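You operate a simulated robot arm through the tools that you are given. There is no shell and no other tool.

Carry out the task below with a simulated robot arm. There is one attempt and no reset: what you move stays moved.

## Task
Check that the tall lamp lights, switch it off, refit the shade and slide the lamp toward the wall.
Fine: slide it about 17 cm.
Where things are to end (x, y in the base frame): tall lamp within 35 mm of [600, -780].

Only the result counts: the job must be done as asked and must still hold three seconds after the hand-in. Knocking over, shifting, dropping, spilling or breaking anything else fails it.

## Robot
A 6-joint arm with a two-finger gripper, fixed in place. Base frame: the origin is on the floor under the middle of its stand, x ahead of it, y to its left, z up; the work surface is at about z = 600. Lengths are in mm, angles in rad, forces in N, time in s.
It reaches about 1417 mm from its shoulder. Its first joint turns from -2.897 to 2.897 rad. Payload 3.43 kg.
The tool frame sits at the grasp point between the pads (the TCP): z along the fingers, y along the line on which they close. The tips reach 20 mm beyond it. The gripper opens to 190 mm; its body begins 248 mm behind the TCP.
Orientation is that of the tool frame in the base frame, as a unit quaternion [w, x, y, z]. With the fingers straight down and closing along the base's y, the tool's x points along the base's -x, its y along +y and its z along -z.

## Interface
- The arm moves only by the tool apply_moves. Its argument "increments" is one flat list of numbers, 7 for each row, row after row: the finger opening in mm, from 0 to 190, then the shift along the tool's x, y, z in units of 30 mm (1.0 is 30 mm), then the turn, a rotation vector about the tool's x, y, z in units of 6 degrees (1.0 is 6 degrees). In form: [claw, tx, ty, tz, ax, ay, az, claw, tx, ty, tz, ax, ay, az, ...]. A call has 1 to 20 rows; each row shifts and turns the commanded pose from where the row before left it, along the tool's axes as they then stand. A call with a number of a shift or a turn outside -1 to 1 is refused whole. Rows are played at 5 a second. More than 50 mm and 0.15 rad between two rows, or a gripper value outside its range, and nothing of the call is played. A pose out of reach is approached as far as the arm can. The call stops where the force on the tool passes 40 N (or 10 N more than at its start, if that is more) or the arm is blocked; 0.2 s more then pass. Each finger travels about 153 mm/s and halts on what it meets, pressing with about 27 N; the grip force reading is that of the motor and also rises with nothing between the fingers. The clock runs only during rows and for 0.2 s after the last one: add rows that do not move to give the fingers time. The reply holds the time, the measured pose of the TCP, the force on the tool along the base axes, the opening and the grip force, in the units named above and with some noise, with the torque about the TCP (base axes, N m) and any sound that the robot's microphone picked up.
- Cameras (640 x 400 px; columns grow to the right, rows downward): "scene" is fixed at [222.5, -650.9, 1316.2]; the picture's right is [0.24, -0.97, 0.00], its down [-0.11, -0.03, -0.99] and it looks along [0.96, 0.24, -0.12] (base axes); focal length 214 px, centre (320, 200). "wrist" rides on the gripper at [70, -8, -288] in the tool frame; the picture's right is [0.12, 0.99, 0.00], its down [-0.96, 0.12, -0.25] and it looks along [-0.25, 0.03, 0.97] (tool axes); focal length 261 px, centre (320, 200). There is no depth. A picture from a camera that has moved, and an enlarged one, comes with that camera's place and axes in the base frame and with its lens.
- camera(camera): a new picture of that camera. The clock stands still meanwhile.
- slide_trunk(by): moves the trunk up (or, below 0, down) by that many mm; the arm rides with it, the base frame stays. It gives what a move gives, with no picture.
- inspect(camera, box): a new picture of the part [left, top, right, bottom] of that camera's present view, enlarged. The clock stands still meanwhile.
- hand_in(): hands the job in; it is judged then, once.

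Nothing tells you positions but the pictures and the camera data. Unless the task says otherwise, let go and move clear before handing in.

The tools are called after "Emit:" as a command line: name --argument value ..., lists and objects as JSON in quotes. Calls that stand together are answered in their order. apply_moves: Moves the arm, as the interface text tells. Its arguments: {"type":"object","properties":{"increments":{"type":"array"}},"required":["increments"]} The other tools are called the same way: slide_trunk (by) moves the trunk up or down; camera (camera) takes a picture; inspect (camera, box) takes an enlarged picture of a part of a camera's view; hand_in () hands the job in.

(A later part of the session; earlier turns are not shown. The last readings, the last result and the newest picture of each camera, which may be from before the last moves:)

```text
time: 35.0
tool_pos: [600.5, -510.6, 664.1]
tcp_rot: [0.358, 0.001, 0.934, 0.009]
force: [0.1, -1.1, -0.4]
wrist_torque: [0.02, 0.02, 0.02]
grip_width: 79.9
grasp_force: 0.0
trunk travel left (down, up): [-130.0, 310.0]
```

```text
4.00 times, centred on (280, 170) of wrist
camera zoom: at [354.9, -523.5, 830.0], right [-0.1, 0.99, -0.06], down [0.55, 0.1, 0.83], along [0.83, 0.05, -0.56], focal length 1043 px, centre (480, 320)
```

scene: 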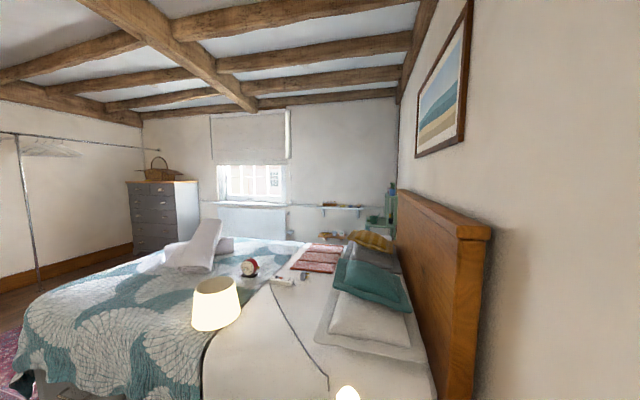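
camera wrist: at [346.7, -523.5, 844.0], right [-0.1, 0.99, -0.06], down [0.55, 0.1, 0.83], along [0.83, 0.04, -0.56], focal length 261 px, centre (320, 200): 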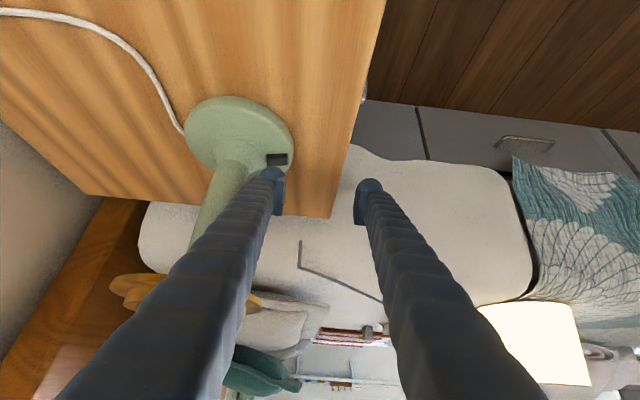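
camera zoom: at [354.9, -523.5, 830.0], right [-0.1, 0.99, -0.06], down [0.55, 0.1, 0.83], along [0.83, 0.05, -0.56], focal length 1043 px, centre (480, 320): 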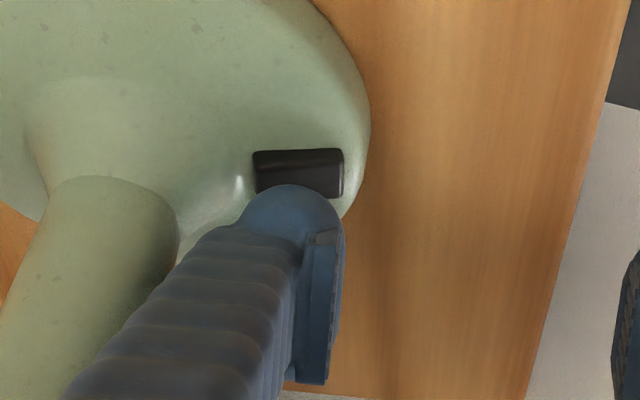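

The tip corner is about 5 mm above the button. I'll nudge 4 mm in +x to centre it and come down to first contact, watching the force.

Emit:
apply_moves --increments '[80, -0.1, 0, 0.09, 0, 0, 0, 80, 0.045, 0, 0.05, 0, 0, 0, 80, 0.045, 0, 0.05, 0, 0, 0, 80, 0.022, 0, 0.025, 0, 0, 0]'

Emit:
inspect --camera "wrist" --box '[220, 120, 340, 220]'

```text
time: 36.0
tool_pos: [602.4, -509.6, 659.0]
tcp_rot: [0.358, 0.001, 0.934, 0.009]
force: [0.8, 0.3, 0.8]
wrist_torque: [-0.01, 0.01, -0.05]
grip_width: 80.1
grasp_force: 0.1
trunk travel left (down, up): [-130.0, 310.0]
```

```text
4.00 times, centred on (280, 170) of wrist
camera zoom: at [358.4, -523.5, 825.0], right [-0.1, 0.99, -0.06], down [0.55, 0.1, 0.83], along [0.83, 0.05, -0.56], focal length 1043 px, centre (480, 320)
```

zoom: 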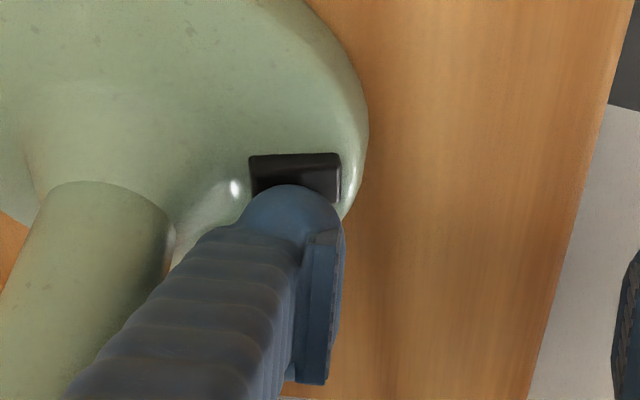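

Emit:
apply_moves --increments '[80, 0.022, 0, 0.025, 0, 0, 0, 80, 0.022, 0, 0.025, 0, 0, 0, 80, 0.022, 0, 0.025, 0, 0, 0]'

Emit:
inspect --camera "wrist" --box '[220, 120, 340, 220]'

```text
time: 36.8
tool_pos: [604.6, -511.6, 655.8]
tcp_rot: [0.357, 0.0, 0.934, 0.01]
force: [-0.1, -0.9, 0.4]
wrist_torque: [0.01, -0.01, -0.04]
grip_width: 79.9
grasp_force: 0.0
trunk travel left (down, up): [-130.0, 310.0]
```

```text
4.00 times, centred on (280, 170) of wrist
camera zoom: at [358.8, -523.7, 822.2], right [-0.1, 0.99, -0.06], down [0.55, 0.1, 0.83], along [0.83, 0.05, -0.56], focal length 1043 px, centre (480, 320)
```

zoom: 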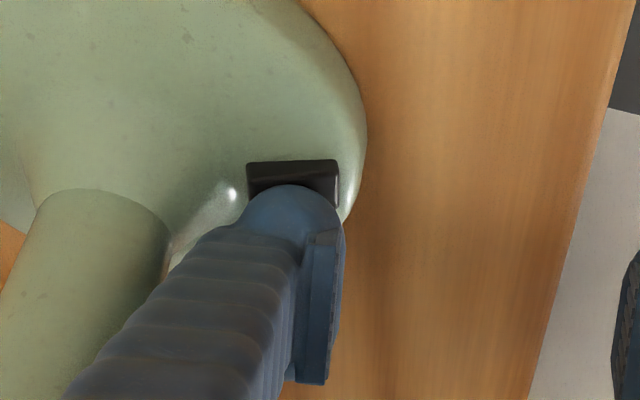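

Emit:
apply_moves --increments '[80, 0.022, 0, 0.025, 0, 0, 0, 80, 0.022, 0, 0.025, 0, 0, 0]'

```text
time: 37.4
tool_pos: [603.9, -509.8, 655.2]
tcp_rot: [0.358, 0.001, 0.934, 0.009]
force: [-4.6, 1.4, 14.6]
wrist_torque: [-0.76, 0.14, -0.19]
grip_width: 79.7
grasp_force: 0.0
trunk travel left (down, up): [-130.0, 310.0]
```

Contact at about 15 N with no click yet. I'll go one more millimetre.

Emit:
apply_moves --increments '[80, 0.022, 0, 0.025, 0, 0, 0]'

Emit:
inspect --camera "wrist" --box '[220, 120, 340, 220]'

```text
time: 37.8
tool_pos: [603.9, -509.3, 654.7]
tcp_rot: [0.358, -0.001, 0.934, 0.011]
force: [-3.2, 1.3, 22.1]
wrist_torque: [-1.23, 0.23, -0.21]
grip_width: 79.8
grasp_force: 0.0
trunk travel left (down, up): [-130.0, 310.0]
```

```text
4.00 times, centred on (280, 170) of wrist
camera zoom: at [358.5, -523.9, 821.0], right [-0.1, 0.99, -0.06], down [0.55, 0.1, 0.83], along [0.83, 0.05, -0.55], focal length 1043 px, centre (480, 320)
```

zoom: 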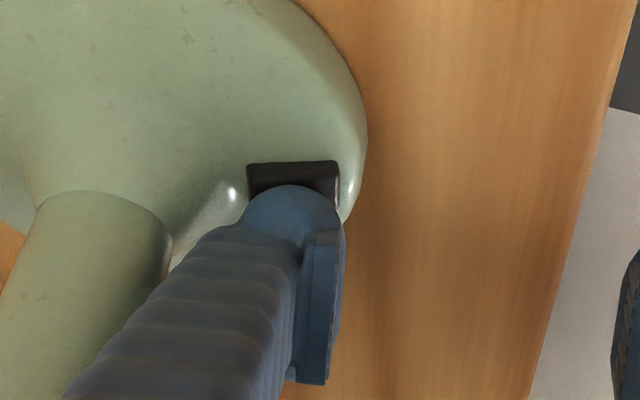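

Emit:
apply_moves --increments '[80, 0.022, 0, 0.025, 0, 0, 0]'

```text
time: 38.2
tool_pos: [604.1, -511.4, 655.2]
tcp_rot: [0.359, 0.0, 0.933, 0.01]
force: [-7.9, 2.9, 36.4]
wrist_torque: [-1.9, 0.34, -0.42]
grip_width: 79.6
grasp_force: 0.0
trunk travel left (down, up): [-130.0, 310.0]
```

At 36 N on the outer half of the button there is still no click, so this looks like a rocker: outer half on, inner half off. I'll lift straight up, shift about 10 mm inward and press the inner half.

Emit:
apply_moves --increments '[80, -0.178, 0, -0.199, 0, 0, 0, 80, 0, -0.33, 0, 0, 0, 0, 80, 0, 0, 0, 0, 0, 0]'

Emit:
inspect --camera "wrist" --box '[220, 120, 340, 220]'

```text
time: 39.0
tool_pos: [602.9, -518.4, 658.0]
tcp_rot: [0.357, 0.001, 0.934, 0.01]
force: [0.3, -0.6, -0.2]
wrist_torque: [-0.04, -0.02, -0.02]
grip_width: 79.9
grasp_force: 0.0
trunk travel left (down, up): [-130.0, 310.0]
```

```text
4.00 times, centred on (280, 170) of wrist
camera zoom: at [358.2, -533.0, 825.9], right [-0.1, 0.99, -0.06], down [0.55, 0.1, 0.83], along [0.83, 0.05, -0.56], focal length 1043 px, centre (480, 320)
```

zoom: 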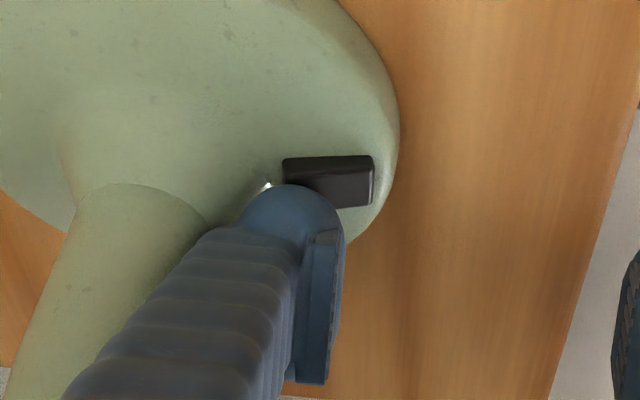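

Emit:
apply_moves --increments '[80, 0, 0.08, 0, 0, 0, 0, 80, 0.045, 0, 0.05, 0, 0, 0, 80, 0.022, 0, 0.025, 0, 0, 0, 80, 0.022, 0, 0.025, 0, 0, 0]'

Emit:
inspect --camera "wrist" --box '[220, 120, 340, 220]'

```text
time: 40.0
tool_pos: [603.5, -518.4, 655.6]
tcp_rot: [0.358, 0.0, 0.934, 0.009]
force: [-2.2, -2.1, 9.9]
wrist_torque: [-0.58, 0.08, -0.11]
grip_width: 81.4
grasp_force: 0.8
trunk travel left (down, up): [-130.0, 310.0]
heard: click
```

```text
4.00 times, centred on (280, 170) of wrist
camera zoom: at [358.7, -531.0, 822.3], right [-0.09, 0.99, -0.06], down [0.55, 0.1, 0.83], along [0.83, 0.04, -0.56], focal length 1043 px, centre (480, 320)
```

zoom: 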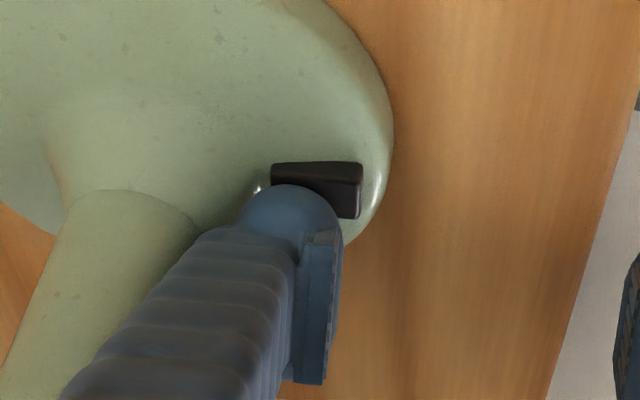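

A click came at only 10 N and the rocker now tilts inward, which confirms the rocker. I'll lift straight up and check the bulb.

Emit:
apply_moves --increments '[80, -0.178, 0, -0.199, 0, 0, 0, 80, -0.223, 0, -0.25, 0, 0, 0, 80, 0, 0, 0, 0, 0, 0]'

Emit:
camera --camera "wrist"

Emit:
camera --camera "scene"

```text
time: 40.8
tool_pos: [602.6, -517.6, 672.5]
tcp_rot: [0.358, 0.0, 0.934, 0.009]
force: [-0.7, 0.1, -0.6]
wrist_torque: [-0.01, 0.02, -0.02]
grip_width: 80.1
grasp_force: 0.0
trunk travel left (down, up): [-130.0, 310.0]
```

```text
taken
camera wrist: at [358.6, -530.8, 839.7], right [-0.1, 0.99, -0.06], down [0.55, 0.1, 0.83], along [0.83, 0.05, -0.56], focal length 261 px, centre (320, 200)
```

wrist: 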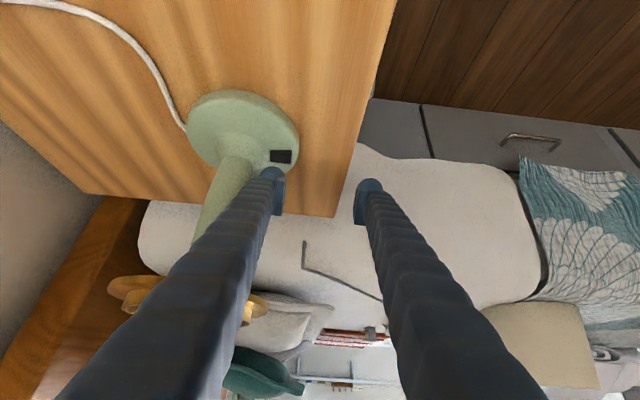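

```text
taken
```

scene: 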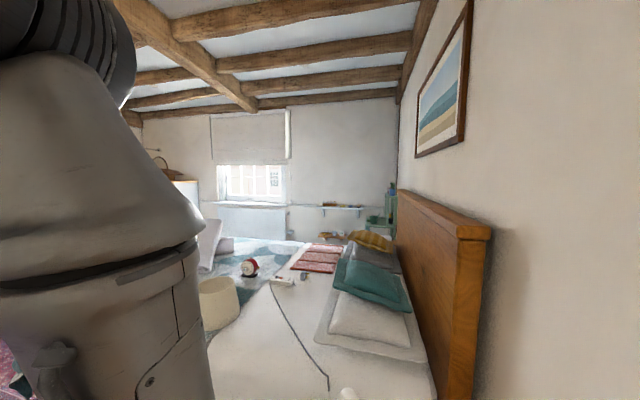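

The lamp is off: the bulb is unlit and the shade no longer glows. I'll move sideways out from under the cup and then up.

Emit:
apply_moves --increments '[80, 0, 0.72, 0, 0, 0, 0, 80, 0, 0.72, 0, 0, 0, 0, 80, 0, 0.72, 0, 0, 0, 0, 80, -0.8, 0, -0.89, 0, 0, 0, 80, -0.8, 0, -0.89, 0, 0, 0, 80, -0.8, 0, -0.89, 0, 0, 0, 80, -0.8, 0, -0.89, 0, 0, 0, 80, -0.8, 0, -0.89, 0, 0, 0, 80, -0.8, 0, -0.89, 0, 0, 0, 80, -0.8, 0, -0.89, 0, 0, 0, 80, -0.8, 0, -0.89, 0, 0, 0, 80, -0.8, 0, -0.89, 0, 0, 0]'

Emit:
camera --camera "wrist"

Emit:
camera --camera "scene"

```text
time: 43.4
tool_pos: [615.4, -477.3, 1009.7]
tcp_rot: [0.357, 0.001, 0.934, 0.009]
force: [0.3, -0.5, -0.1]
wrist_torque: [0.04, 0.02, 0.0]
grip_width: 80.0
grasp_force: 0.0
out of reach, approached as far as the arm can: row 2, 3
trunk travel left (down, up): [-130.0, 310.0]
```

```text
taken
camera wrist: at [369.4, -490.4, 1176.0], right [-0.1, 0.99, -0.06], down [0.55, 0.1, 0.83], along [0.83, 0.05, -0.56], focal length 261 px, centre (320, 200)
```

wrist: 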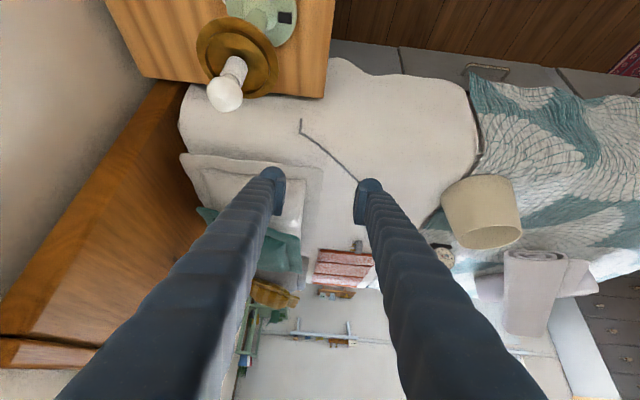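

```text
taken
```

scene: 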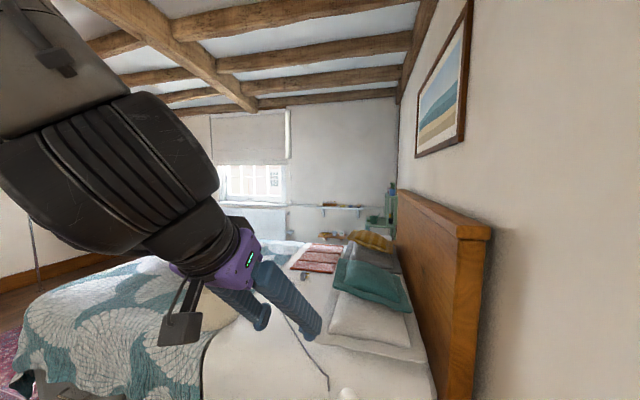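

The bulb is off and the lamp is standing. Next I'll go over to the shade on the bed and look down at it.

Emit:
apply_moves --increments '[80, 0, 0, 0, 0, 1, 0, 80, 0, 0, 0, 0, 1, 0, 80, 0, 0, 0, 0, 1, 0, 80, 0, 0, 0, 0, 1, 0, 80, 0, 0, 0, 0, 1, 0, 80, 0, 0, 0, 0, 1, 0, 80, 0, 0, 0, 0, 1, 0, 80, 0, 0, -1, 0, 0, 0, 80, 0, 0, -1, 0, 0, 0]'

Emit:
apply_moves --increments '[80, -0.588, 0.977, -0.3, 0, 0, 0, 80, -0.588, 0.977, -0.3, 0, 0, 0, 80, -0.588, 0.977, -0.3, 0, 0, 0, 80, -0.588, 0.977, -0.3, 0, 0, 0, 80, -0.588, 0.977, -0.3, 0, 0, 0, 80, -0.588, 0.977, -0.3, 0, 0, 0, 80, -0.588, 0.977, -0.3, 0, 0, 0, 80, -0.588, 0.977, -0.3, 0, 0, 0, 80, -0.588, 0.977, -0.3, 0, 0, 0, 80, -0.588, 0.977, -0.3, 0, 0, 0, 80, -0.588, 0.977, -0.3, 0, 0, 0, 80, -0.588, 0.977, -0.3, 0, 0, 0, 80, -0.588, 0.977, -0.3, 0, 0, 0, 80, -0.588, 0.977, -0.3, 0, 0, 0, 80, -0.588, 0.977, -0.3, 0, 0, 0, 80, -0.588, 0.977, -0.3, 0, 0, 0, 80, -0.588, 0.977, -0.3, 0, 0, 0, 80, -0.588, 0.977, -0.3, 0, 0, 0, 80, -0.588, 0.977, -0.3, 0, 0, 0]'

Emit:
camera --camera "wrist"

Emit:
camera --camera "scene"

```text
time: 45.4
tool_pos: [615.8, -477.5, 1069.6]
tcp_rot: [-0.001, -0.003, 1.0, 0.009]
force: [0.0, -0.3, -0.4]
wrist_torque: [-0.05, -0.05, -0.01]
grip_width: 80.1
grasp_force: 0.1
trunk travel left (down, up): [-130.0, 310.0]
```

```text
time: 49.4
tool_pos: [904.5, 57.9, 1228.1]
tcp_rot: [0.0, -0.003, 1.0, 0.009]
force: [-1.2, 1.4, 0.8]
wrist_torque: [-0.09, -0.03, -0.01]
grip_width: 80.1
grasp_force: 0.1
out of reach, approached as far as the arm can: row 17, 18, 19
trunk travel left (down, up): [-130.0, 310.0]
```

```text
taken
camera wrist: at [833.2, 43.1, 1515.5], right [-0.13, 0.99, 0.02], down [0.96, 0.12, 0.25], along [0.24, 0.05, -0.97], focal length 261 px, centre (320, 200)
```

wrist: 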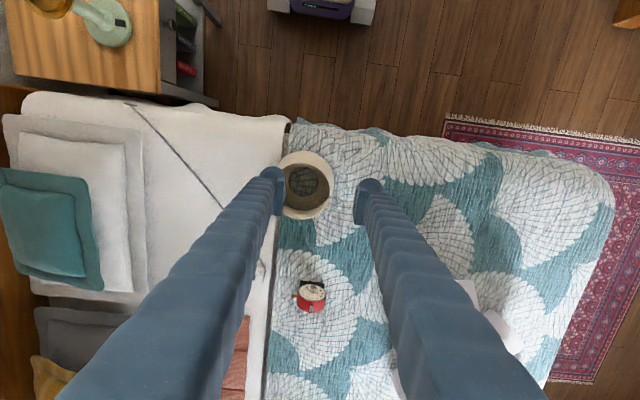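

```text
taken
```

scene: 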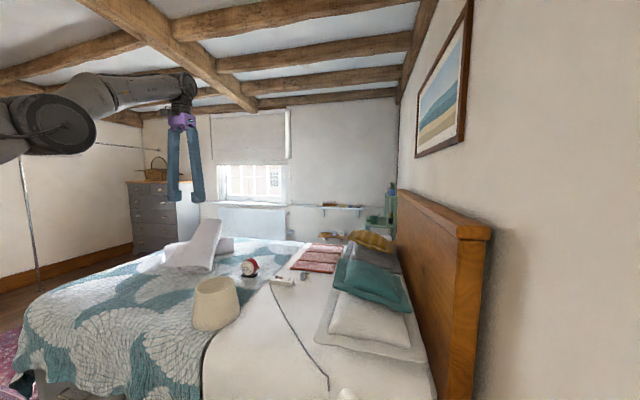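

Emit:
inspect --camera "wrist" --box '[260, 130, 360, 240]'

Emit:
inspect --camera "scene" --box '[170, 250, 270, 350]'

```text
3.64 times, centred on (310, 185) of wrist
camera zoom: at [833.2, 43.1, 1515.5], right [-0.13, 0.99, 0.02], down [0.96, 0.12, 0.25], along [0.24, 0.05, -0.97], focal length 948 px, centre (356, 254)
```

zoom: 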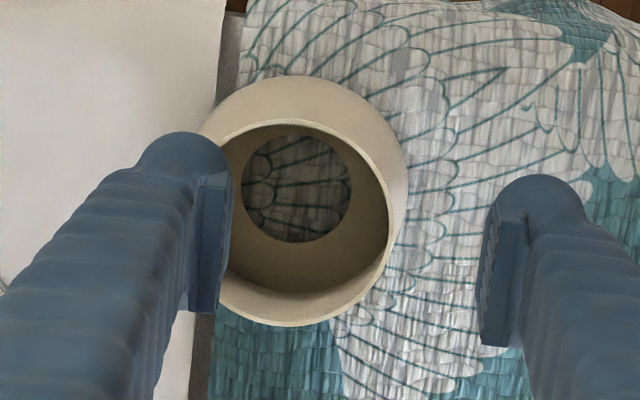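

```text
4.00 times, centred on (220, 300) of scene
camera zoom: at [222.5, -650.9, 1316.2], right [0.24, -0.97, 0.0], down [-0.11, -0.03, -0.99], along [0.96, 0.24, -0.12], focal length 858 px, centre (720, -200)
```

zoom: 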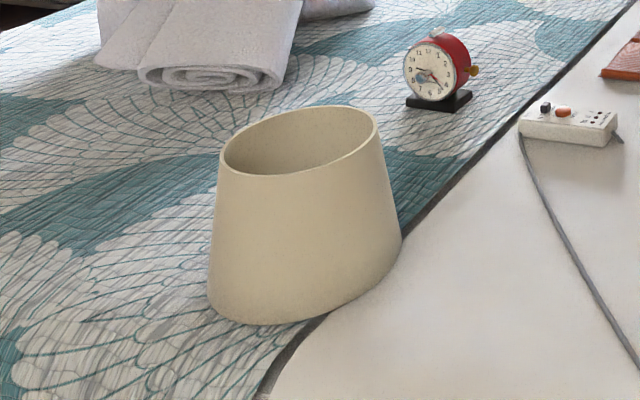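

The shade stands upright on the bed at about (993, 23). Its top rim is about 160 mm across near z = 818, its base about 200 mm near z = 660, with a plate at the bottom holding a roughly 99 mm hole to seat on the lamp's cup. I'll open the hand and come over it.

Emit:
apply_moves --increments '[190, -0.2, -0.146, 0.95, 0.172, 0, 0, 190, -0.371, -0.146, 0.95, 0, 0, 0, 190, -0.371, -0.146, 0.95, 0, 0, 0, 190, -0.371, -0.146, 0.95, 0, 0, 0, 190, -0.371, -0.146, 0.95, 0, 0, 0, 190, -0.371, -0.146, 0.95, 0, 0, 0, 190, -0.371, -0.146, 0.95, 0, 0, 0, 190, 0, 0, 0, 0, 0, 0]'

Emit:
camera --camera "wrist"

Emit:
inspect --camera "scene" --box '[140, 160, 300, 350]'

```text
time: 51.2
tool_pos: [989.1, 26.5, 1025.5]
tcp_rot: [0.0, -0.004, 1.0, 0.001]
force: [-0.4, -0.8, -0.3]
wrist_torque: [0.0, 0.0, -0.01]
grip_width: 189.8
grasp_force: 0.0
out of reach, approached as far as the arm can: row 1
trunk travel left (down, up): [-130.0, 310.0]
```

```text
taken
camera wrist: at [919.0, 17.9, 1312.4], right [-0.13, 0.99, 0.0], down [0.96, 0.12, 0.25], along [0.24, 0.03, -0.97], focal length 261 px, centre (320, 200)
```

wrist: 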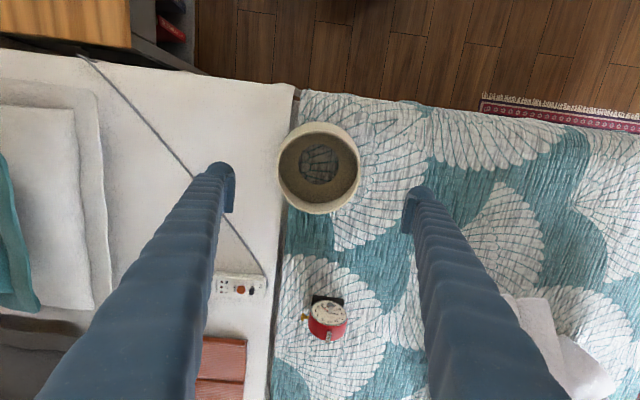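

```text
2.11 times, centred on (220, 255) of scene
camera zoom: at [222.5, -650.9, 1316.2], right [0.24, -0.97, 0.0], down [-0.11, -0.03, -0.99], along [0.96, 0.24, -0.12], focal length 452 px, centre (530, 84)
```

zoom: 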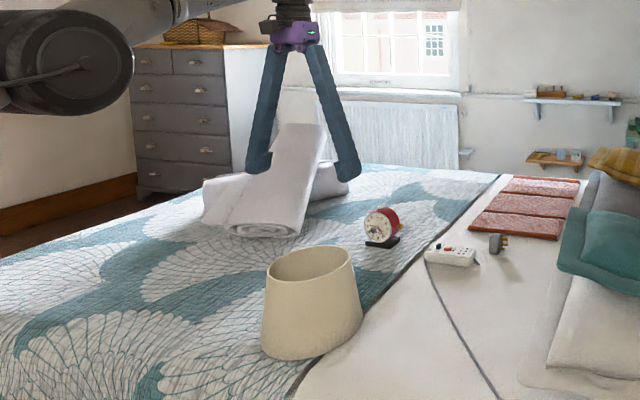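

Emit:
inspect --camera "wrist" --box '[255, 105, 385, 235]'

```text
3.08 times, centred on (320, 170) of wrist
camera zoom: at [919.0, 17.9, 1312.4], right [-0.13, 0.99, 0.0], down [0.96, 0.12, 0.25], along [0.24, 0.03, -0.97], focal length 802 px, centre (320, 292)
```

zoom: 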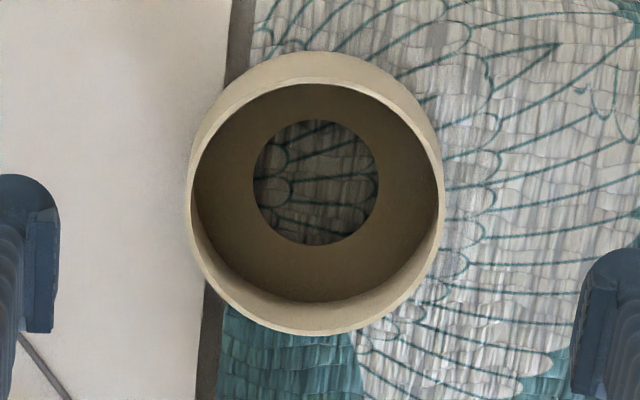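

The shade centre is at about (992, 24). I'll centre over it, descend partway and re-measure before straddling it.

Emit:
apply_moves --increments '[190, -0.1, -0.083, 0.5, 0, 0, 0, 190, 0, 0, 1, 0, 0, 0, 190, 0, 0, 1, 0, 0, 0, 190, 0, 0, 1, 0, 0, 0, 190, 0, 0, 0.5, 0, 0, 0, 190, 0, 0, 0, 0, 0, 0]'

Emit:
inspect --camera "wrist" --box '[210, 90, 430, 270]'

Emit:
inspect --camera "scene" --box '[140, 200, 300, 350]'

```text
time: 52.6
tool_pos: [1015.3, 25.7, 908.8]
tcp_rot: [-0.004, -0.004, 1.0, 0.0]
force: [-0.8, 0.3, -0.1]
wrist_torque: [0.0, 0.03, -0.01]
grip_width: 189.7
grasp_force: 0.1
out of reach, approached as far as the arm can: row 2, 3, 4
trunk travel left (down, up): [-130.0, 310.0]
```

```text
2.22 times, centred on (320, 180) of wrist
camera zoom: at [945.7, 15.9, 1197.7], right [-0.13, 0.99, 0.0], down [0.96, 0.12, 0.24], along [0.24, 0.03, -0.97], focal length 579 px, centre (320, 244)
```

zoom: 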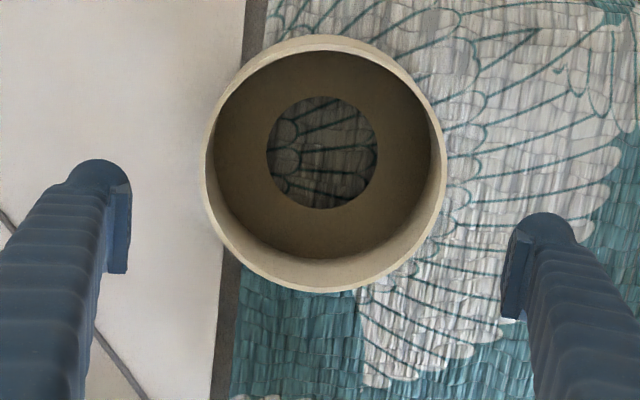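

```text
2.67 times, centred on (220, 275) of scene
camera zoom: at [222.5, -650.9, 1316.2], right [0.24, -0.97, 0.0], down [-0.11, -0.03, -0.99], along [0.96, 0.24, -0.12], focal length 572 px, centre (587, 0)
```

zoom: 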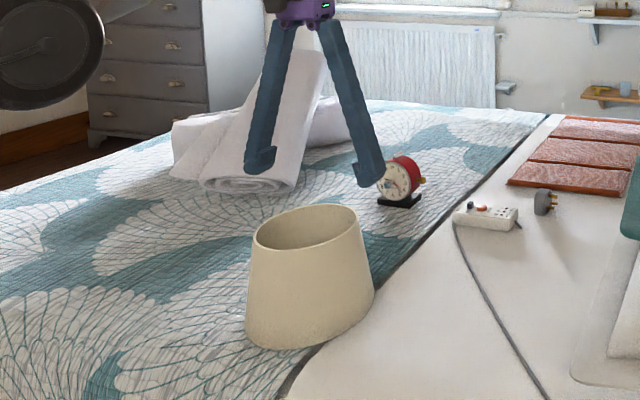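

The arm was pushed 23 mm out in x during that descent. I'll move back over the shade centre at this height and see whether it holds.

Emit:
apply_moves --increments '[190, 0.38, -0.05, 0, 0, 0, 0, 190, 0.38, 0, 0, 0, 0, 0, 190, 0, 0, 0, 0, 0, 0]'

Emit:
inspect --camera "wrist" --box '[210, 90, 430, 270]'

```text
time: 53.4
tool_pos: [1014.7, 22.1, 911.6]
tcp_rot: [-0.004, -0.003, 1.0, 0.0]
force: [0.1, -0.6, 0.7]
wrist_torque: [0.0, 0.01, 0.0]
grip_width: 190.0
grasp_force: 0.0
out of reach, approached as far as the arm can: row 1, 2
trunk travel left (down, up): [-130.0, 310.0]
```

```text
2.22 times, centred on (320, 180) of wrist
camera zoom: at [945.5, 14.3, 1199.7], right [-0.13, 0.99, 0.0], down [0.96, 0.12, 0.24], along [0.24, 0.03, -0.97], focal length 579 px, centre (320, 244)
```

zoom: 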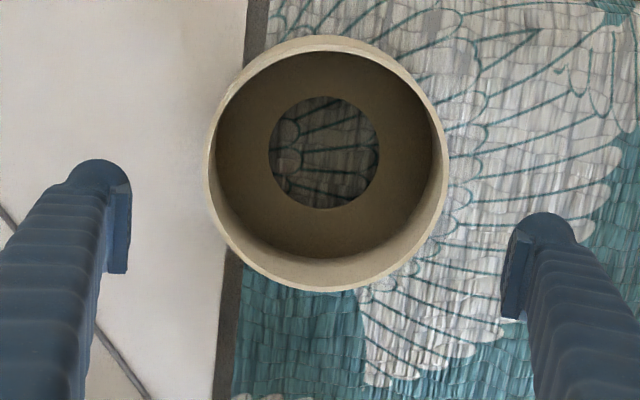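

The arm won't come inward here with the tool exactly vertical, which suggests a wrist limit. I'll test whether a slight tilt about the finger axis frees it; the shade can be gripped that way too.

Emit:
apply_moves --increments '[190, 0, 0, 0, 0, 1, 0, 190, 0, 0, 0, 0, 1, 0, 190, 0.38, 0, 0, 0, 0, 0, 190, 0.38, 0, 0, 0, 0, 0, 190, 0, 0, 0, 0, 0, 0]'

Emit:
camera --camera "scene"

```text
time: 54.6
tool_pos: [934.4, 21.2, 906.3]
tcp_rot: [-0.105, -0.003, 0.994, -0.001]
force: [0.8, 0.3, 0.1]
wrist_torque: [0.0, 0.0, 0.0]
grip_width: 190.3
grasp_force: 0.0
out of reach, approached as far as the arm can: row 1, 2, 3, 4
trunk travel left (down, up): [-130.0, 310.0]
```

```text
taken
```

scene: 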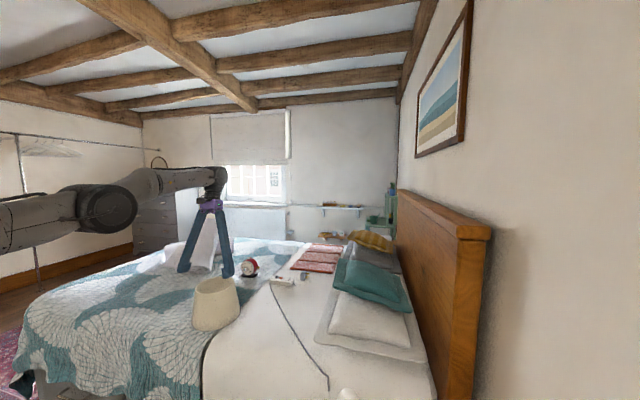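

The arm appears to be stuck fully straight, so inward moves fail although the target is inside its reach. I'll try larger inward moves, undoing the tilt, to break the elbow out of the straight position.

Emit:
apply_moves --increments '[190, 1, 0, -1, 0, 0, 0, 190, 1, 0, -1, 0, 0, 0]'

```text
time: 55.2
tool_pos: [905.3, 20.9, 975.2]
tcp_rot: [-0.116, -0.003, 0.993, -0.001]
force: [-1.7, 0.2, 0.3]
wrist_torque: [0.0, -0.59, -0.01]
grip_width: 190.0
grasp_force: 0.2
out of reach, approached as far as the arm can: row 1, 2
trunk travel left (down, up): [-130.0, 310.0]
```

That helped a little; the wrist is now slightly inside the limit sphere. I'll keep moving inward to bend the elbow properly, then straighten the tool.

Emit:
apply_moves --increments '[190, 1, 0, 0, 0, 0, 0, 190, 1, 0, 0, 0, 0, 0, 190, 1, 0, 0, 0, 0, 0]'

```text
time: 56.0
tool_pos: [913.1, 23.4, 987.0]
tcp_rot: [-0.11, -0.003, 0.994, -0.001]
force: [0.4, 0.7, 0.4]
wrist_torque: [-0.05, 0.08, 0.0]
grip_width: 190.2
grasp_force: 0.1
out of reach, approached as far as the arm can: row 1, 2, 3
trunk travel left (down, up): [-130.0, 310.0]
```

Emit:
apply_moves --increments '[190, 0.06, 0, 0.03, 0, 0, 0, 190, 0.06, 0, 0.03, 0, 0, 0, 190, 0.06, 0, 0.03, 0, 0, 0, 190, 0.06, 0, 0.03, 0, 0, 0, 190, 0.06, 0, 0.03, 0, 0, 0, 190, 0.06, 0, 0.03, 0, 0, 0, 190, 0.06, 0, 0.03, 0, 0, 0, 190, 0.06, 0, 0.03, 0, 0, 0]'

Emit:
camera --camera "scene"

```text
time: 57.8
tool_pos: [913.1, 22.5, 987.8]
tcp_rot: [-0.11, -0.003, 0.994, 0.0]
force: [0.4, 0.1, 0.5]
wrist_torque: [0.0, -0.03, -0.01]
grip_width: 189.9
grasp_force: 0.0
out of reach, approached as far as the arm can: row 2, 4, 6, 8
trunk travel left (down, up): [-130.0, 310.0]
```

```text
taken
```

scene: 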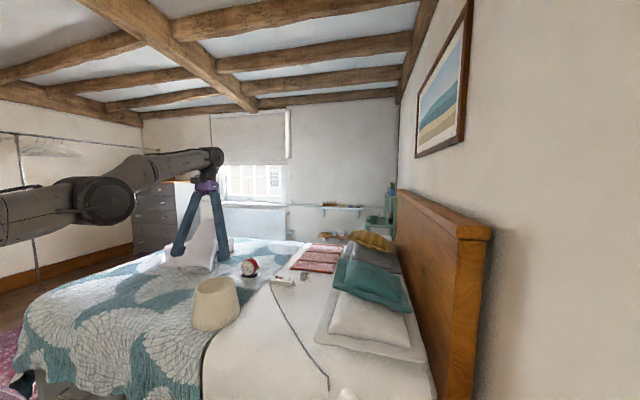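

The arm is at full stretch with the elbow apparently locked just past straight. I'll move down and slightly outward along the limit sphere to bring the elbow back to its normal side, then try coming inward.

Emit:
apply_moves --increments '[190, -0.587, 0, 0.825, 0, 0, 0, 190, -0.587, 0, 0.825, 0, 0, 0, 190, -0.587, 0, 0.825, 0, 0, 0, 190, 0, 0, 0, 0, 0, 0]'

Emit:
apply_moves --increments '[190, 0.3, 0, 0, 0, 0, 0, 190, 0.3, 0, 0, 0, 0, 0, 190, 0, 0, 0, 0, 0, 0]'

```text
time: 58.8
tool_pos: [934.5, 24.6, 901.3]
tcp_rot: [-0.105, -0.004, 0.994, -0.001]
force: [-0.5, 0.0, -0.4]
wrist_torque: [0.0, 0.01, 0.01]
grip_width: 190.3
grasp_force: 0.0
out of reach, approached as far as the arm can: row 2, 3
trunk travel left (down, up): [-130.0, 310.0]
```

```text
time: 59.6
tool_pos: [935.4, 22.8, 900.8]
tcp_rot: [-0.106, -0.004, 0.994, 0.0]
force: [0.4, 0.7, 0.2]
wrist_torque: [-0.01, 0.01, 0.02]
grip_width: 190.1
grasp_force: 0.0
out of reach, approached as far as the arm can: row 1, 2
trunk travel left (down, up): [-130.0, 310.0]
```

Emit:
apply_moves --increments '[190, 1, 0, 0.3, 0, -1, 0, 190, 1, 0, 0, 0, -1, 0, 190, 0, 0, 0, 0, 0, 0]'

```text
time: 60.4
tool_pos: [933.9, 22.5, 901.1]
tcp_rot: [-0.105, -0.004, 0.994, 0.0]
force: [0.1, -0.2, 0.0]
wrist_torque: [0.01, 0.01, -0.01]
grip_width: 190.2
grasp_force: 0.2
out of reach, approached as far as the arm can: row 1, 2
trunk travel left (down, up): [-130.0, 310.0]
```

Emit:
apply_moves --increments '[190, 0.5, 0, 0, 0, 0, 0, 190, 0.5, 0, 0, 0, 0, 0, 190, 0.5, 0, 0, 0, 0, 0, 190, 0.5, 0, 0, 0, 0, 0, 190, 0.5, 0, 0, 0, 0, 0, 190, 0.5, 0, 0, 0, 0, 0, 190, 0.5, 0, 0, 0, 0, 0, 190, 0.5, 0, 0, 0, 0, 0, 190, 0.5, 0, 0, 0, 0, 0, 190, 0.5, 0, 0, 0, 0, 0]'

Emit:
camera --camera "wrist"

```text
time: 62.6
tool_pos: [930.5, 22.5, 903.3]
tcp_rot: [-0.108, -0.003, 0.994, -0.001]
force: [-0.1, 0.1, 0.0]
wrist_torque: [0.0, 0.01, 0.01]
grip_width: 190.1
grasp_force: 0.0
out of reach, approached as far as the arm can: row 1, 2, 3, 4, 5, 6, 7, 8, 9, 10
trunk travel left (down, up): [-130.0, 310.0]
```

```text
taken
camera wrist: at [923.5, 14.2, 1199.6], right [-0.12, 0.99, 0.03], down [0.99, 0.12, 0.03], along [0.03, 0.03, -1.0], focal length 261 px, centre (320, 200)
```

wrist: 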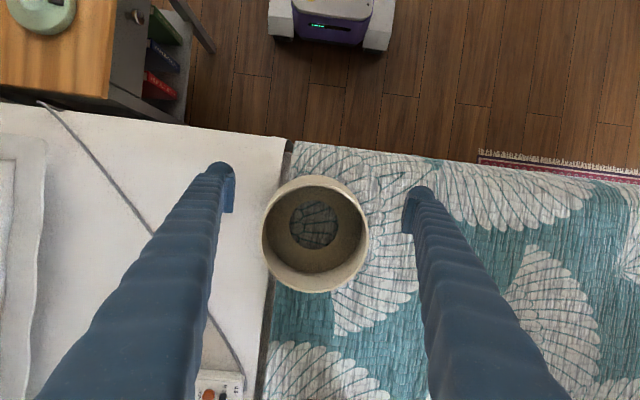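

The elbow is still stuck. Swinging the tool back about the wrist, with the wrist point held in place, should shift load into the elbow joint and un-straighten it, so I'll try that well above the shade.

Emit:
apply_moves --increments '[190, 0.97, 0, 0, 0, 0.7, 0, 190, 0.97, 0, 0, 0, 0.7, 0, 190, 0.97, 0, 0, 0, 0.7, 0, 190, 0.97, 0, 0, 0, 0.7, 0, 190, 0.97, 0, 0, 0, 0.7, 0, 190, 0.97, 0, 0, 0, 0.7, 0, 190, 0, 0, 0, 0, 0, 0]'

Emit:
camera --camera "scene"

```text
time: 64.2
tool_pos: [751.4, 20.9, 965.0]
tcp_rot: [-0.318, -0.003, 0.948, -0.001]
force: [-0.1, -0.9, 0.9]
wrist_torque: [0.05, -0.08, 0.0]
grip_width: 189.8
grasp_force: 0.1
out of reach, approached as far as the arm can: row 5, 6
trunk travel left (down, up): [-130.0, 310.0]
```

```text
taken
```

scene: 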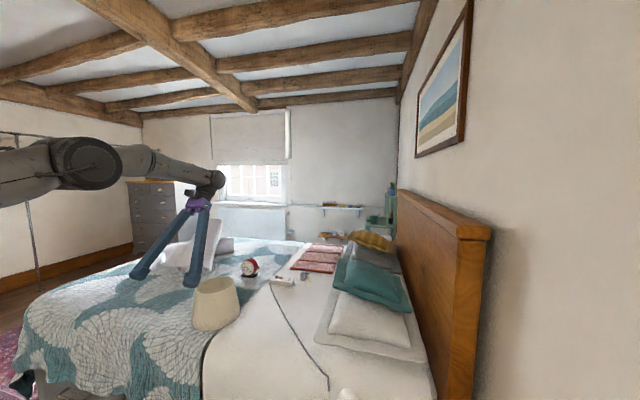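

The elbow is now clearly bent upward again. I'll swing the tool back to vertical, staying a little inboard and above the shade.

Emit:
apply_moves --increments '[190, -0.91, 0, -0.2, 0, -0.687, 0, 190, -0.91, 0, -0.2, 0, -0.687, 0, 190, -0.91, 0, -0.2, 0, -0.687, 0, 190, -0.91, 0, -0.2, 0, -0.687, 0, 190, -0.91, 0, -0.2, 0, -0.687, 0, 190, -0.91, 0, -0.2, 0, -0.687, 0, 190, -0.91, 0, -0.2, 0, -0.687, 0, 190, -0.91, 0, -0.2, 0, -0.687, 0, 190, -0.91, 0, -0.2, 0, -0.687, 0, 190, 0, 0, 0, 0, 0, 0]'

Emit:
camera --camera "scene"

Emit:
inspect --camera "wrist" --box '[210, 80, 430, 260]'

```text
time: 66.4
tool_pos: [996.7, 23.0, 928.4]
tcp_rot: [-0.001, -0.003, 1.0, 0.0]
force: [-0.6, -0.5, 0.9]
wrist_torque: [0.01, 0.0, 0.02]
grip_width: 189.9
grasp_force: 0.1
trunk travel left (down, up): [-130.0, 310.0]
```

```text
taken
```

scene: 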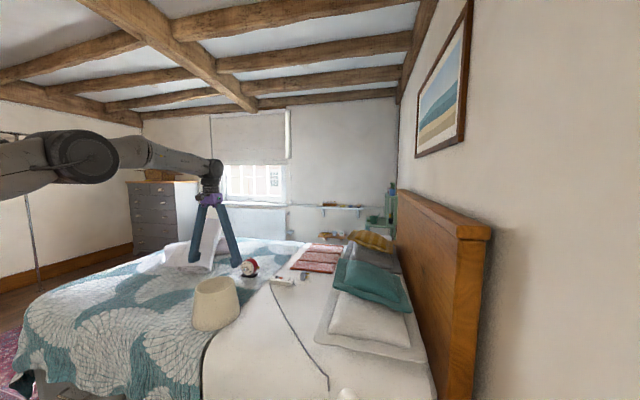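

```text
2.22 times, centred on (320, 170) of wrist
camera zoom: at [926.1, 14.3, 1216.0], right [-0.13, 0.99, 0.0], down [0.96, 0.12, 0.24], along [0.24, 0.03, -0.97], focal length 579 px, centre (320, 267)
```

zoom: 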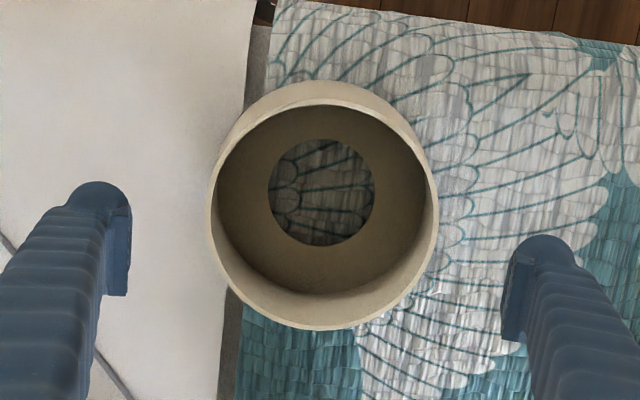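

The arm is free again and sits almost over the shade at (997, 23). I'll correct by about 3 mm and descend partway.

Emit:
apply_moves --increments '[190, 0.117, 0.067, 0.9, 0, 0, 0, 190, 0, 0, 0.9, 0, 0, 0, 190, 0, 0, 0.9, 0, 0, 0, 190, 0, 0, 0, 0, 0, 0]'

Emit:
camera --camera "wrist"

Emit:
inspect --camera "scene" --box '[150, 190, 290, 350]'

```text
time: 67.4
tool_pos: [992.4, 25.6, 847.8]
tcp_rot: [-0.002, -0.004, 1.0, 0.0]
force: [-0.6, -0.2, -0.9]
wrist_torque: [0.0, -0.01, 0.03]
grip_width: 190.2
grasp_force: 0.1
trunk travel left (down, up): [-130.0, 310.0]
```

```text
taken
camera wrist: at [922.6, 16.0, 1135.6], right [-0.13, 0.99, 0.0], down [0.96, 0.12, 0.24], along [0.24, 0.03, -0.97], focal length 261 px, centre (320, 200)
```

wrist: 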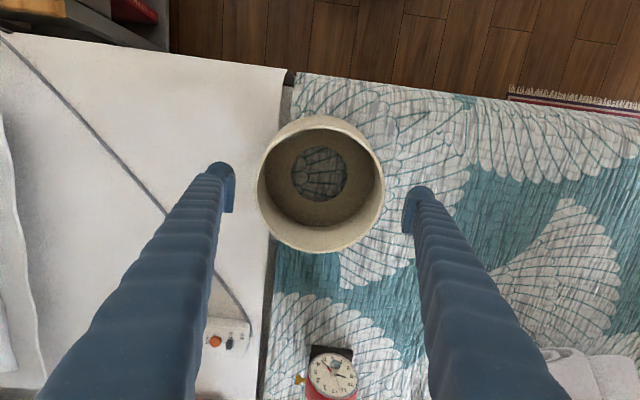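

```text
2.50 times, centred on (220, 270) of scene
camera zoom: at [222.5, -650.9, 1316.2], right [0.24, -0.97, 0.0], down [-0.11, -0.03, -0.99], along [0.96, 0.24, -0.12], focal length 536 px, centre (570, 25)
```

zoom: 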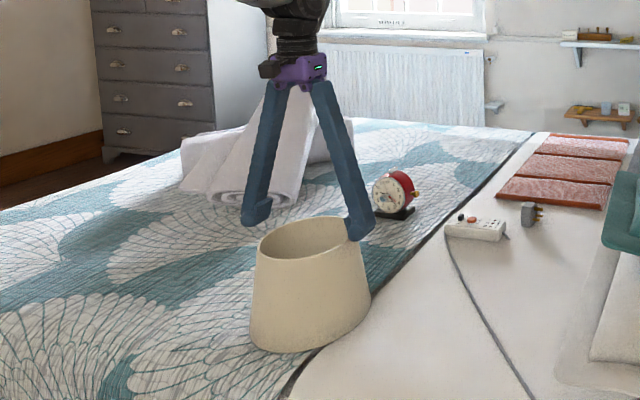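

Emit:
inspect --camera "wrist" --box '[210, 100, 430, 270]'

```text
2.35 times, centred on (320, 185) of wrist
camera zoom: at [922.6, 16.0, 1135.6], right [-0.13, 0.99, 0.0], down [0.96, 0.12, 0.24], along [0.24, 0.03, -0.97], focal length 613 px, centre (320, 235)
```

zoom: 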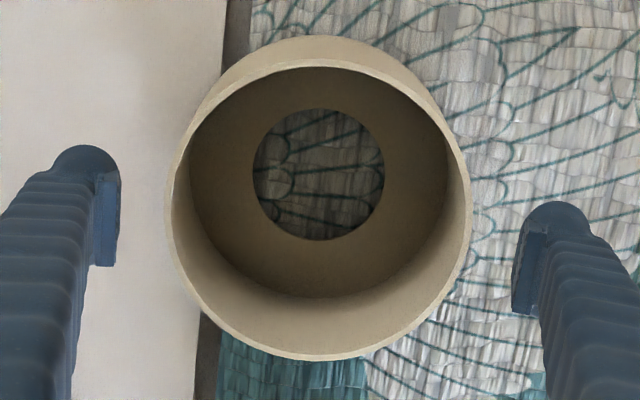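

Centring is within 2 mm. I'll descend to z ≈ 798 around the rim, then close gently on the outside of the shade.

Emit:
apply_moves --increments '[190, 0.067, 0, 0.8, 0, 0, 0, 190, 0, 0, 0.85, 0, 0, 0, 190, 0, 0, 0, 0, 0, 0]'

Emit:
inspect --camera "wrist" --box '[210, 100, 430, 270]'

Emit:
inspect --camera "scene" --box '[150, 190, 290, 350]'

```text
time: 68.2
tool_pos: [990.8, 25.2, 797.6]
tcp_rot: [0.0, -0.004, 1.0, 0.001]
force: [0.0, 0.0, 0.8]
wrist_torque: [0.0, 0.07, 0.0]
grip_width: 190.0
grasp_force: 0.1
trunk travel left (down, up): [-130.0, 310.0]
```

```text
2.35 times, centred on (320, 185) of wrist
camera zoom: at [920.4, 16.1, 1085.6], right [-0.13, 0.99, 0.0], down [0.96, 0.12, 0.24], along [0.24, 0.03, -0.97], focal length 613 px, centre (320, 235)
```

zoom: 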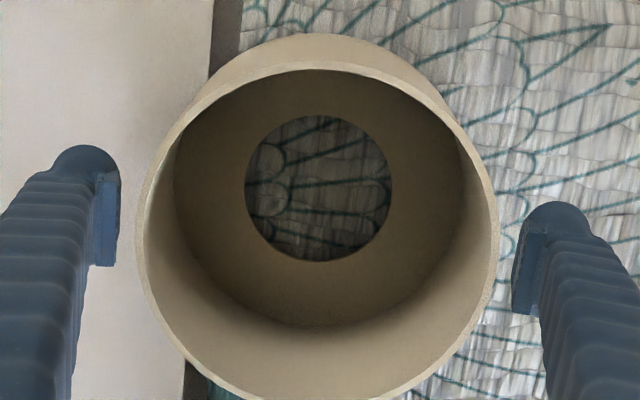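

```text
2.50 times, centred on (220, 270) of scene
camera zoom: at [222.5, -650.9, 1316.2], right [0.24, -0.97, 0.0], down [-0.11, -0.03, -0.99], along [0.96, 0.24, -0.12], focal length 536 px, centre (570, 25)
```

zoom: 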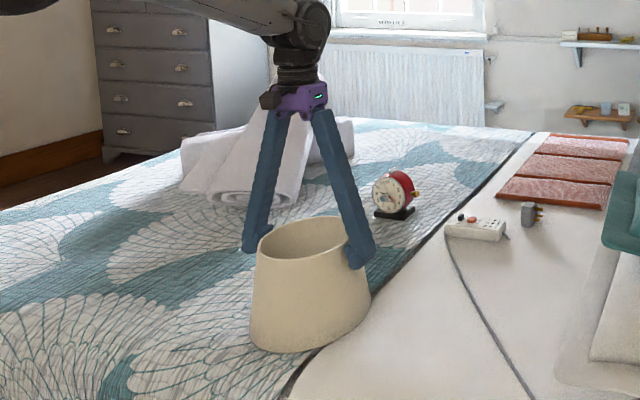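

The fingers straddle the shade. The rim is at z ≈ 822 and the inner plate at z ≈ 687, so the plate sits about 135 mm below the rim. Closing now.

Emit:
apply_moves --increments '[176, 0, 0, 0, 0, 0, 0, 170, 0, 0, 0, 0, 0, 0, 160, 0, 0, 0, 0, 0, 0, 150, 0, 0, 0, 0, 0, 0, 150, 0, 0, 0, 0, 0, 0]'

Emit:
inspect --camera "wrist" --box '[210, 100, 430, 270]'

```text
time: 69.4
tool_pos: [989.8, 24.3, 798.0]
tcp_rot: [-0.002, -0.003, 1.0, 0.0]
force: [0.8, -1.5, 2.5]
wrist_torque: [-0.19, 0.02, 0.19]
grip_width: 171.3
grasp_force: 26.8
trunk travel left (down, up): [-130.0, 310.0]
```

```text
2.35 times, centred on (320, 185) of wrist
camera zoom: at [920.2, 16.0, 1086.0], right [-0.13, 0.99, 0.0], down [0.96, 0.12, 0.24], along [0.24, 0.03, -0.97], focal length 613 px, centre (320, 235)
```

zoom: 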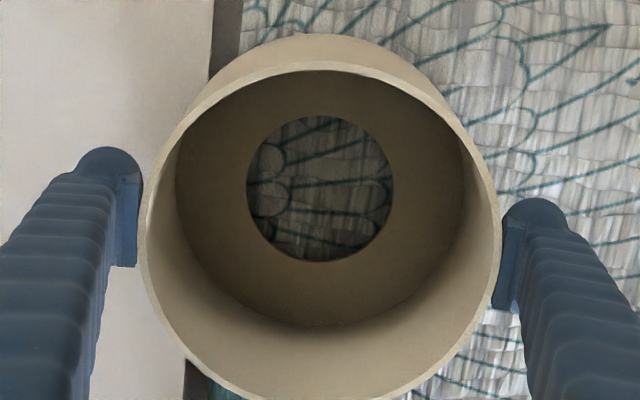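

Gripped at 171 mm with 27 N. I'll lift slightly to test the hold.

Emit:
apply_moves --increments '[150, 0, 0, -0.2, 0, 0, 0, 150, 0, 0, -0.3, 0, 0, 0, 150, 0, 0, -0.5, 0, 0, 0, 150, 0, 0, 0, 0, 0, 0, 150, 0, 0, 0, 0, 0, 0]'

Emit:
inspect --camera "wrist" --box '[210, 100, 430, 270]'

Emit:
inspect --camera "scene" --box '[150, 190, 290, 350]'

```text
time: 70.6
tool_pos: [991.6, 24.7, 828.1]
tcp_rot: [-0.002, -0.002, 1.0, 0.0]
force: [0.2, 0.2, -1.3]
wrist_torque: [-0.05, 0.03, 0.01]
grip_width: 171.0
grasp_force: 26.7
trunk travel left (down, up): [-130.0, 310.0]
```

```text
2.35 times, centred on (320, 185) of wrist
camera zoom: at [921.1, 15.8, 1115.7], right [-0.13, 0.99, 0.0], down [0.96, 0.12, 0.24], along [0.24, 0.03, -0.97], focal length 613 px, centre (320, 235)
```

zoom: 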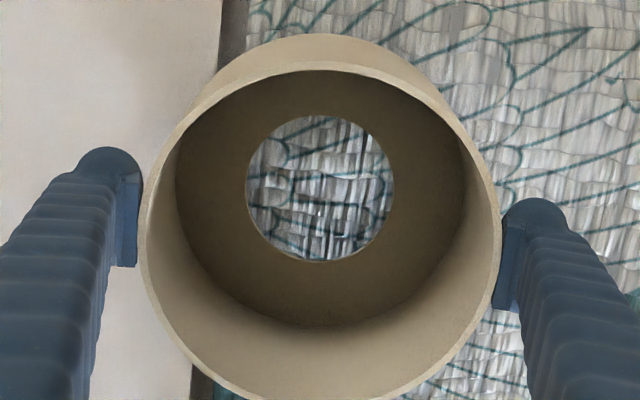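

```text
2.50 times, centred on (220, 270) of scene
camera zoom: at [222.5, -650.9, 1316.2], right [0.24, -0.97, 0.0], down [-0.11, -0.03, -0.99], along [0.96, 0.24, -0.12], focal length 536 px, centre (570, 25)
```

zoom: 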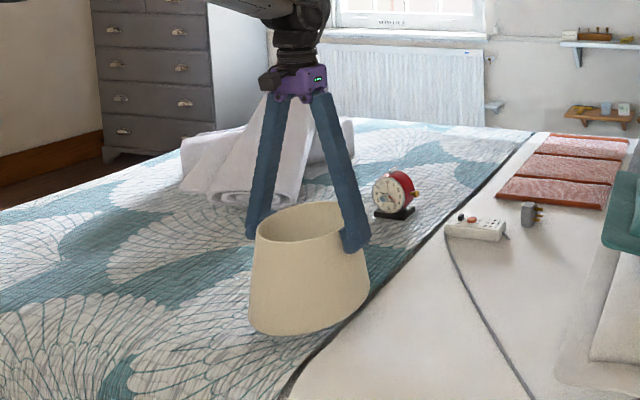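

The shade lifts cleanly and weighs only about 1.4 N. I'll carry it up and inward toward the lamp, high enough to clear the bulb.

Emit:
apply_moves --increments '[150, 0.3, -0.3, -0.6, 0, 0, 0, 150, 0.568, -0.708, -0.42, 0, 0, 0, 150, 0.568, -0.708, -0.42, 0, 0, 0, 150, 0.568, -0.708, -0.42, 0, 0, 0, 150, 0.568, -0.708, -0.42, 0, 0, 0, 150, 0.568, -0.708, -0.42, 0, 0, 0, 150, 0.568, -0.708, -0.42, 0, 0, 0, 150, 0.568, -0.708, -0.42, 0, 0, 0, 150, 0.568, -0.708, -0.42, 0, 0, 0, 150, 0.568, -0.708, -0.42, 0, 0, 0, 150, 0.568, -0.708, -0.42, 0, 0, 0, 150, 0.568, -0.708, -0.42, 0, 0, 0, 150, 0.568, -0.708, -0.42, 0, 0, 0, 150, 0.568, -0.708, -0.42, 0, 0, 0, 150, 0.568, -0.708, -0.42, 0, 0, 0, 150, 0.568, -0.708, -0.42, 0, 0, 0, 150, 0.568, -0.708, -0.42, 0, 0, 0, 150, 0.568, -0.708, -0.42, 0, 0, 0, 150, 0.568, -0.708, -0.42, 0, 0, 0, 150, 0.568, -0.708, -0.42, 0, 0, 0]'

Emit:
camera --camera "wrist"

Emit:
camera --camera "scene"

```text
time: 74.8
tool_pos: [663.1, -388.7, 1085.4]
tcp_rot: [-0.002, -0.004, 1.0, 0.0]
force: [-0.2, -0.8, -0.7]
wrist_torque: [-0.02, -0.03, 0.0]
grip_width: 170.5
grasp_force: 27.0
trunk travel left (down, up): [-130.0, 310.0]
```

```text
taken
camera wrist: at [592.5, -397.9, 1374.4], right [-0.13, 0.99, 0.0], down [0.96, 0.12, 0.24], along [0.24, 0.03, -0.97], focal length 261 px, centre (320, 200)
```

wrist: 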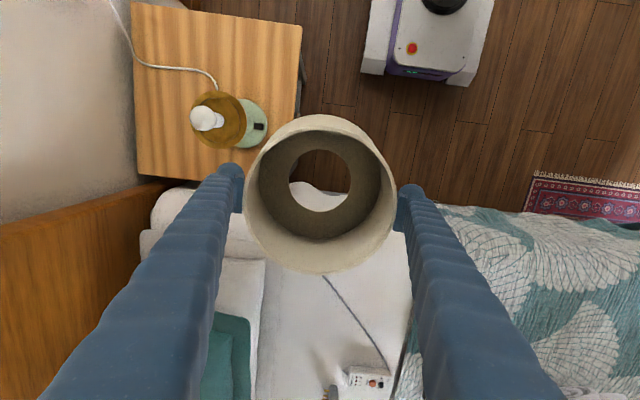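

```text
taken
```

scene: 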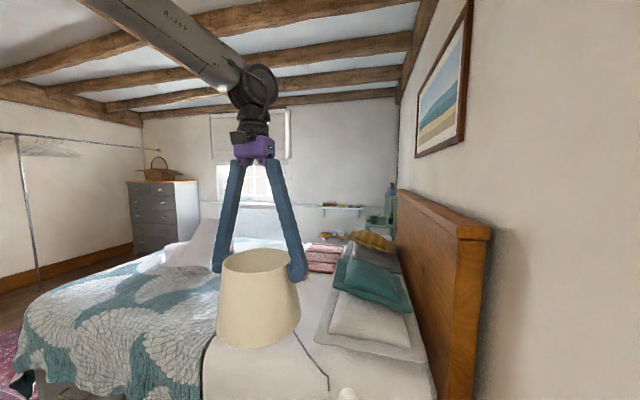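

The shade is held steady and the lamp is in view. I'll zoom in on the cup to measure its position and its seat.

Emit:
inspect --camera "wrist" --box '[170, 70, 290, 170]'

Emit:
inspect --camera "wrist" --box '[230, 100, 410, 280]'

```text
4.00 times, centred on (230, 120) of wrist
camera zoom: at [592.5, -397.9, 1374.4], right [-0.13, 0.99, 0.0], down [0.96, 0.12, 0.24], along [0.24, 0.03, -0.97], focal length 1043 px, centre (680, 520)
```

zoom: 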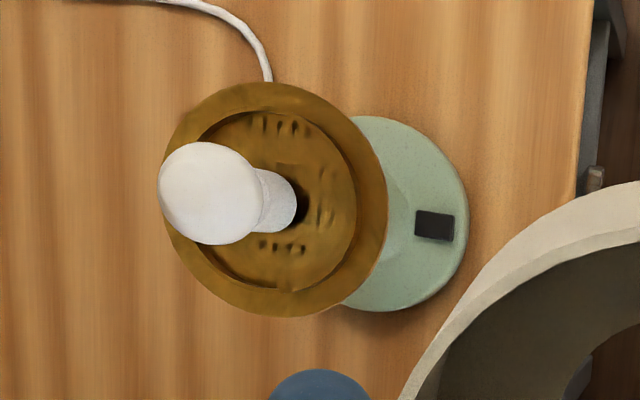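

```text
2.22 times, centred on (320, 190) of wrist
camera zoom: at [592.5, -397.9, 1374.4], right [-0.13, 0.99, 0.0], down [0.96, 0.12, 0.24], along [0.24, 0.03, -0.97], focal length 579 px, centre (320, 222)
```

zoom: 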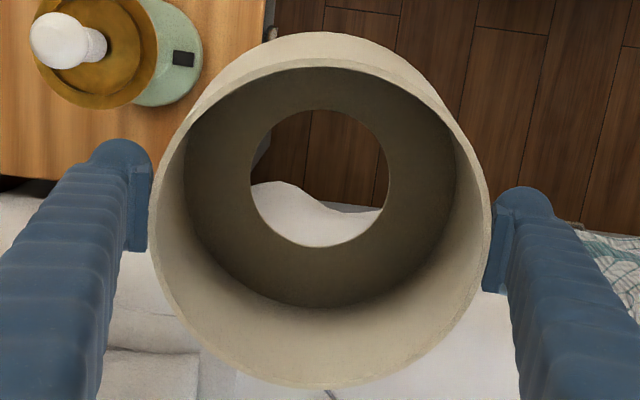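

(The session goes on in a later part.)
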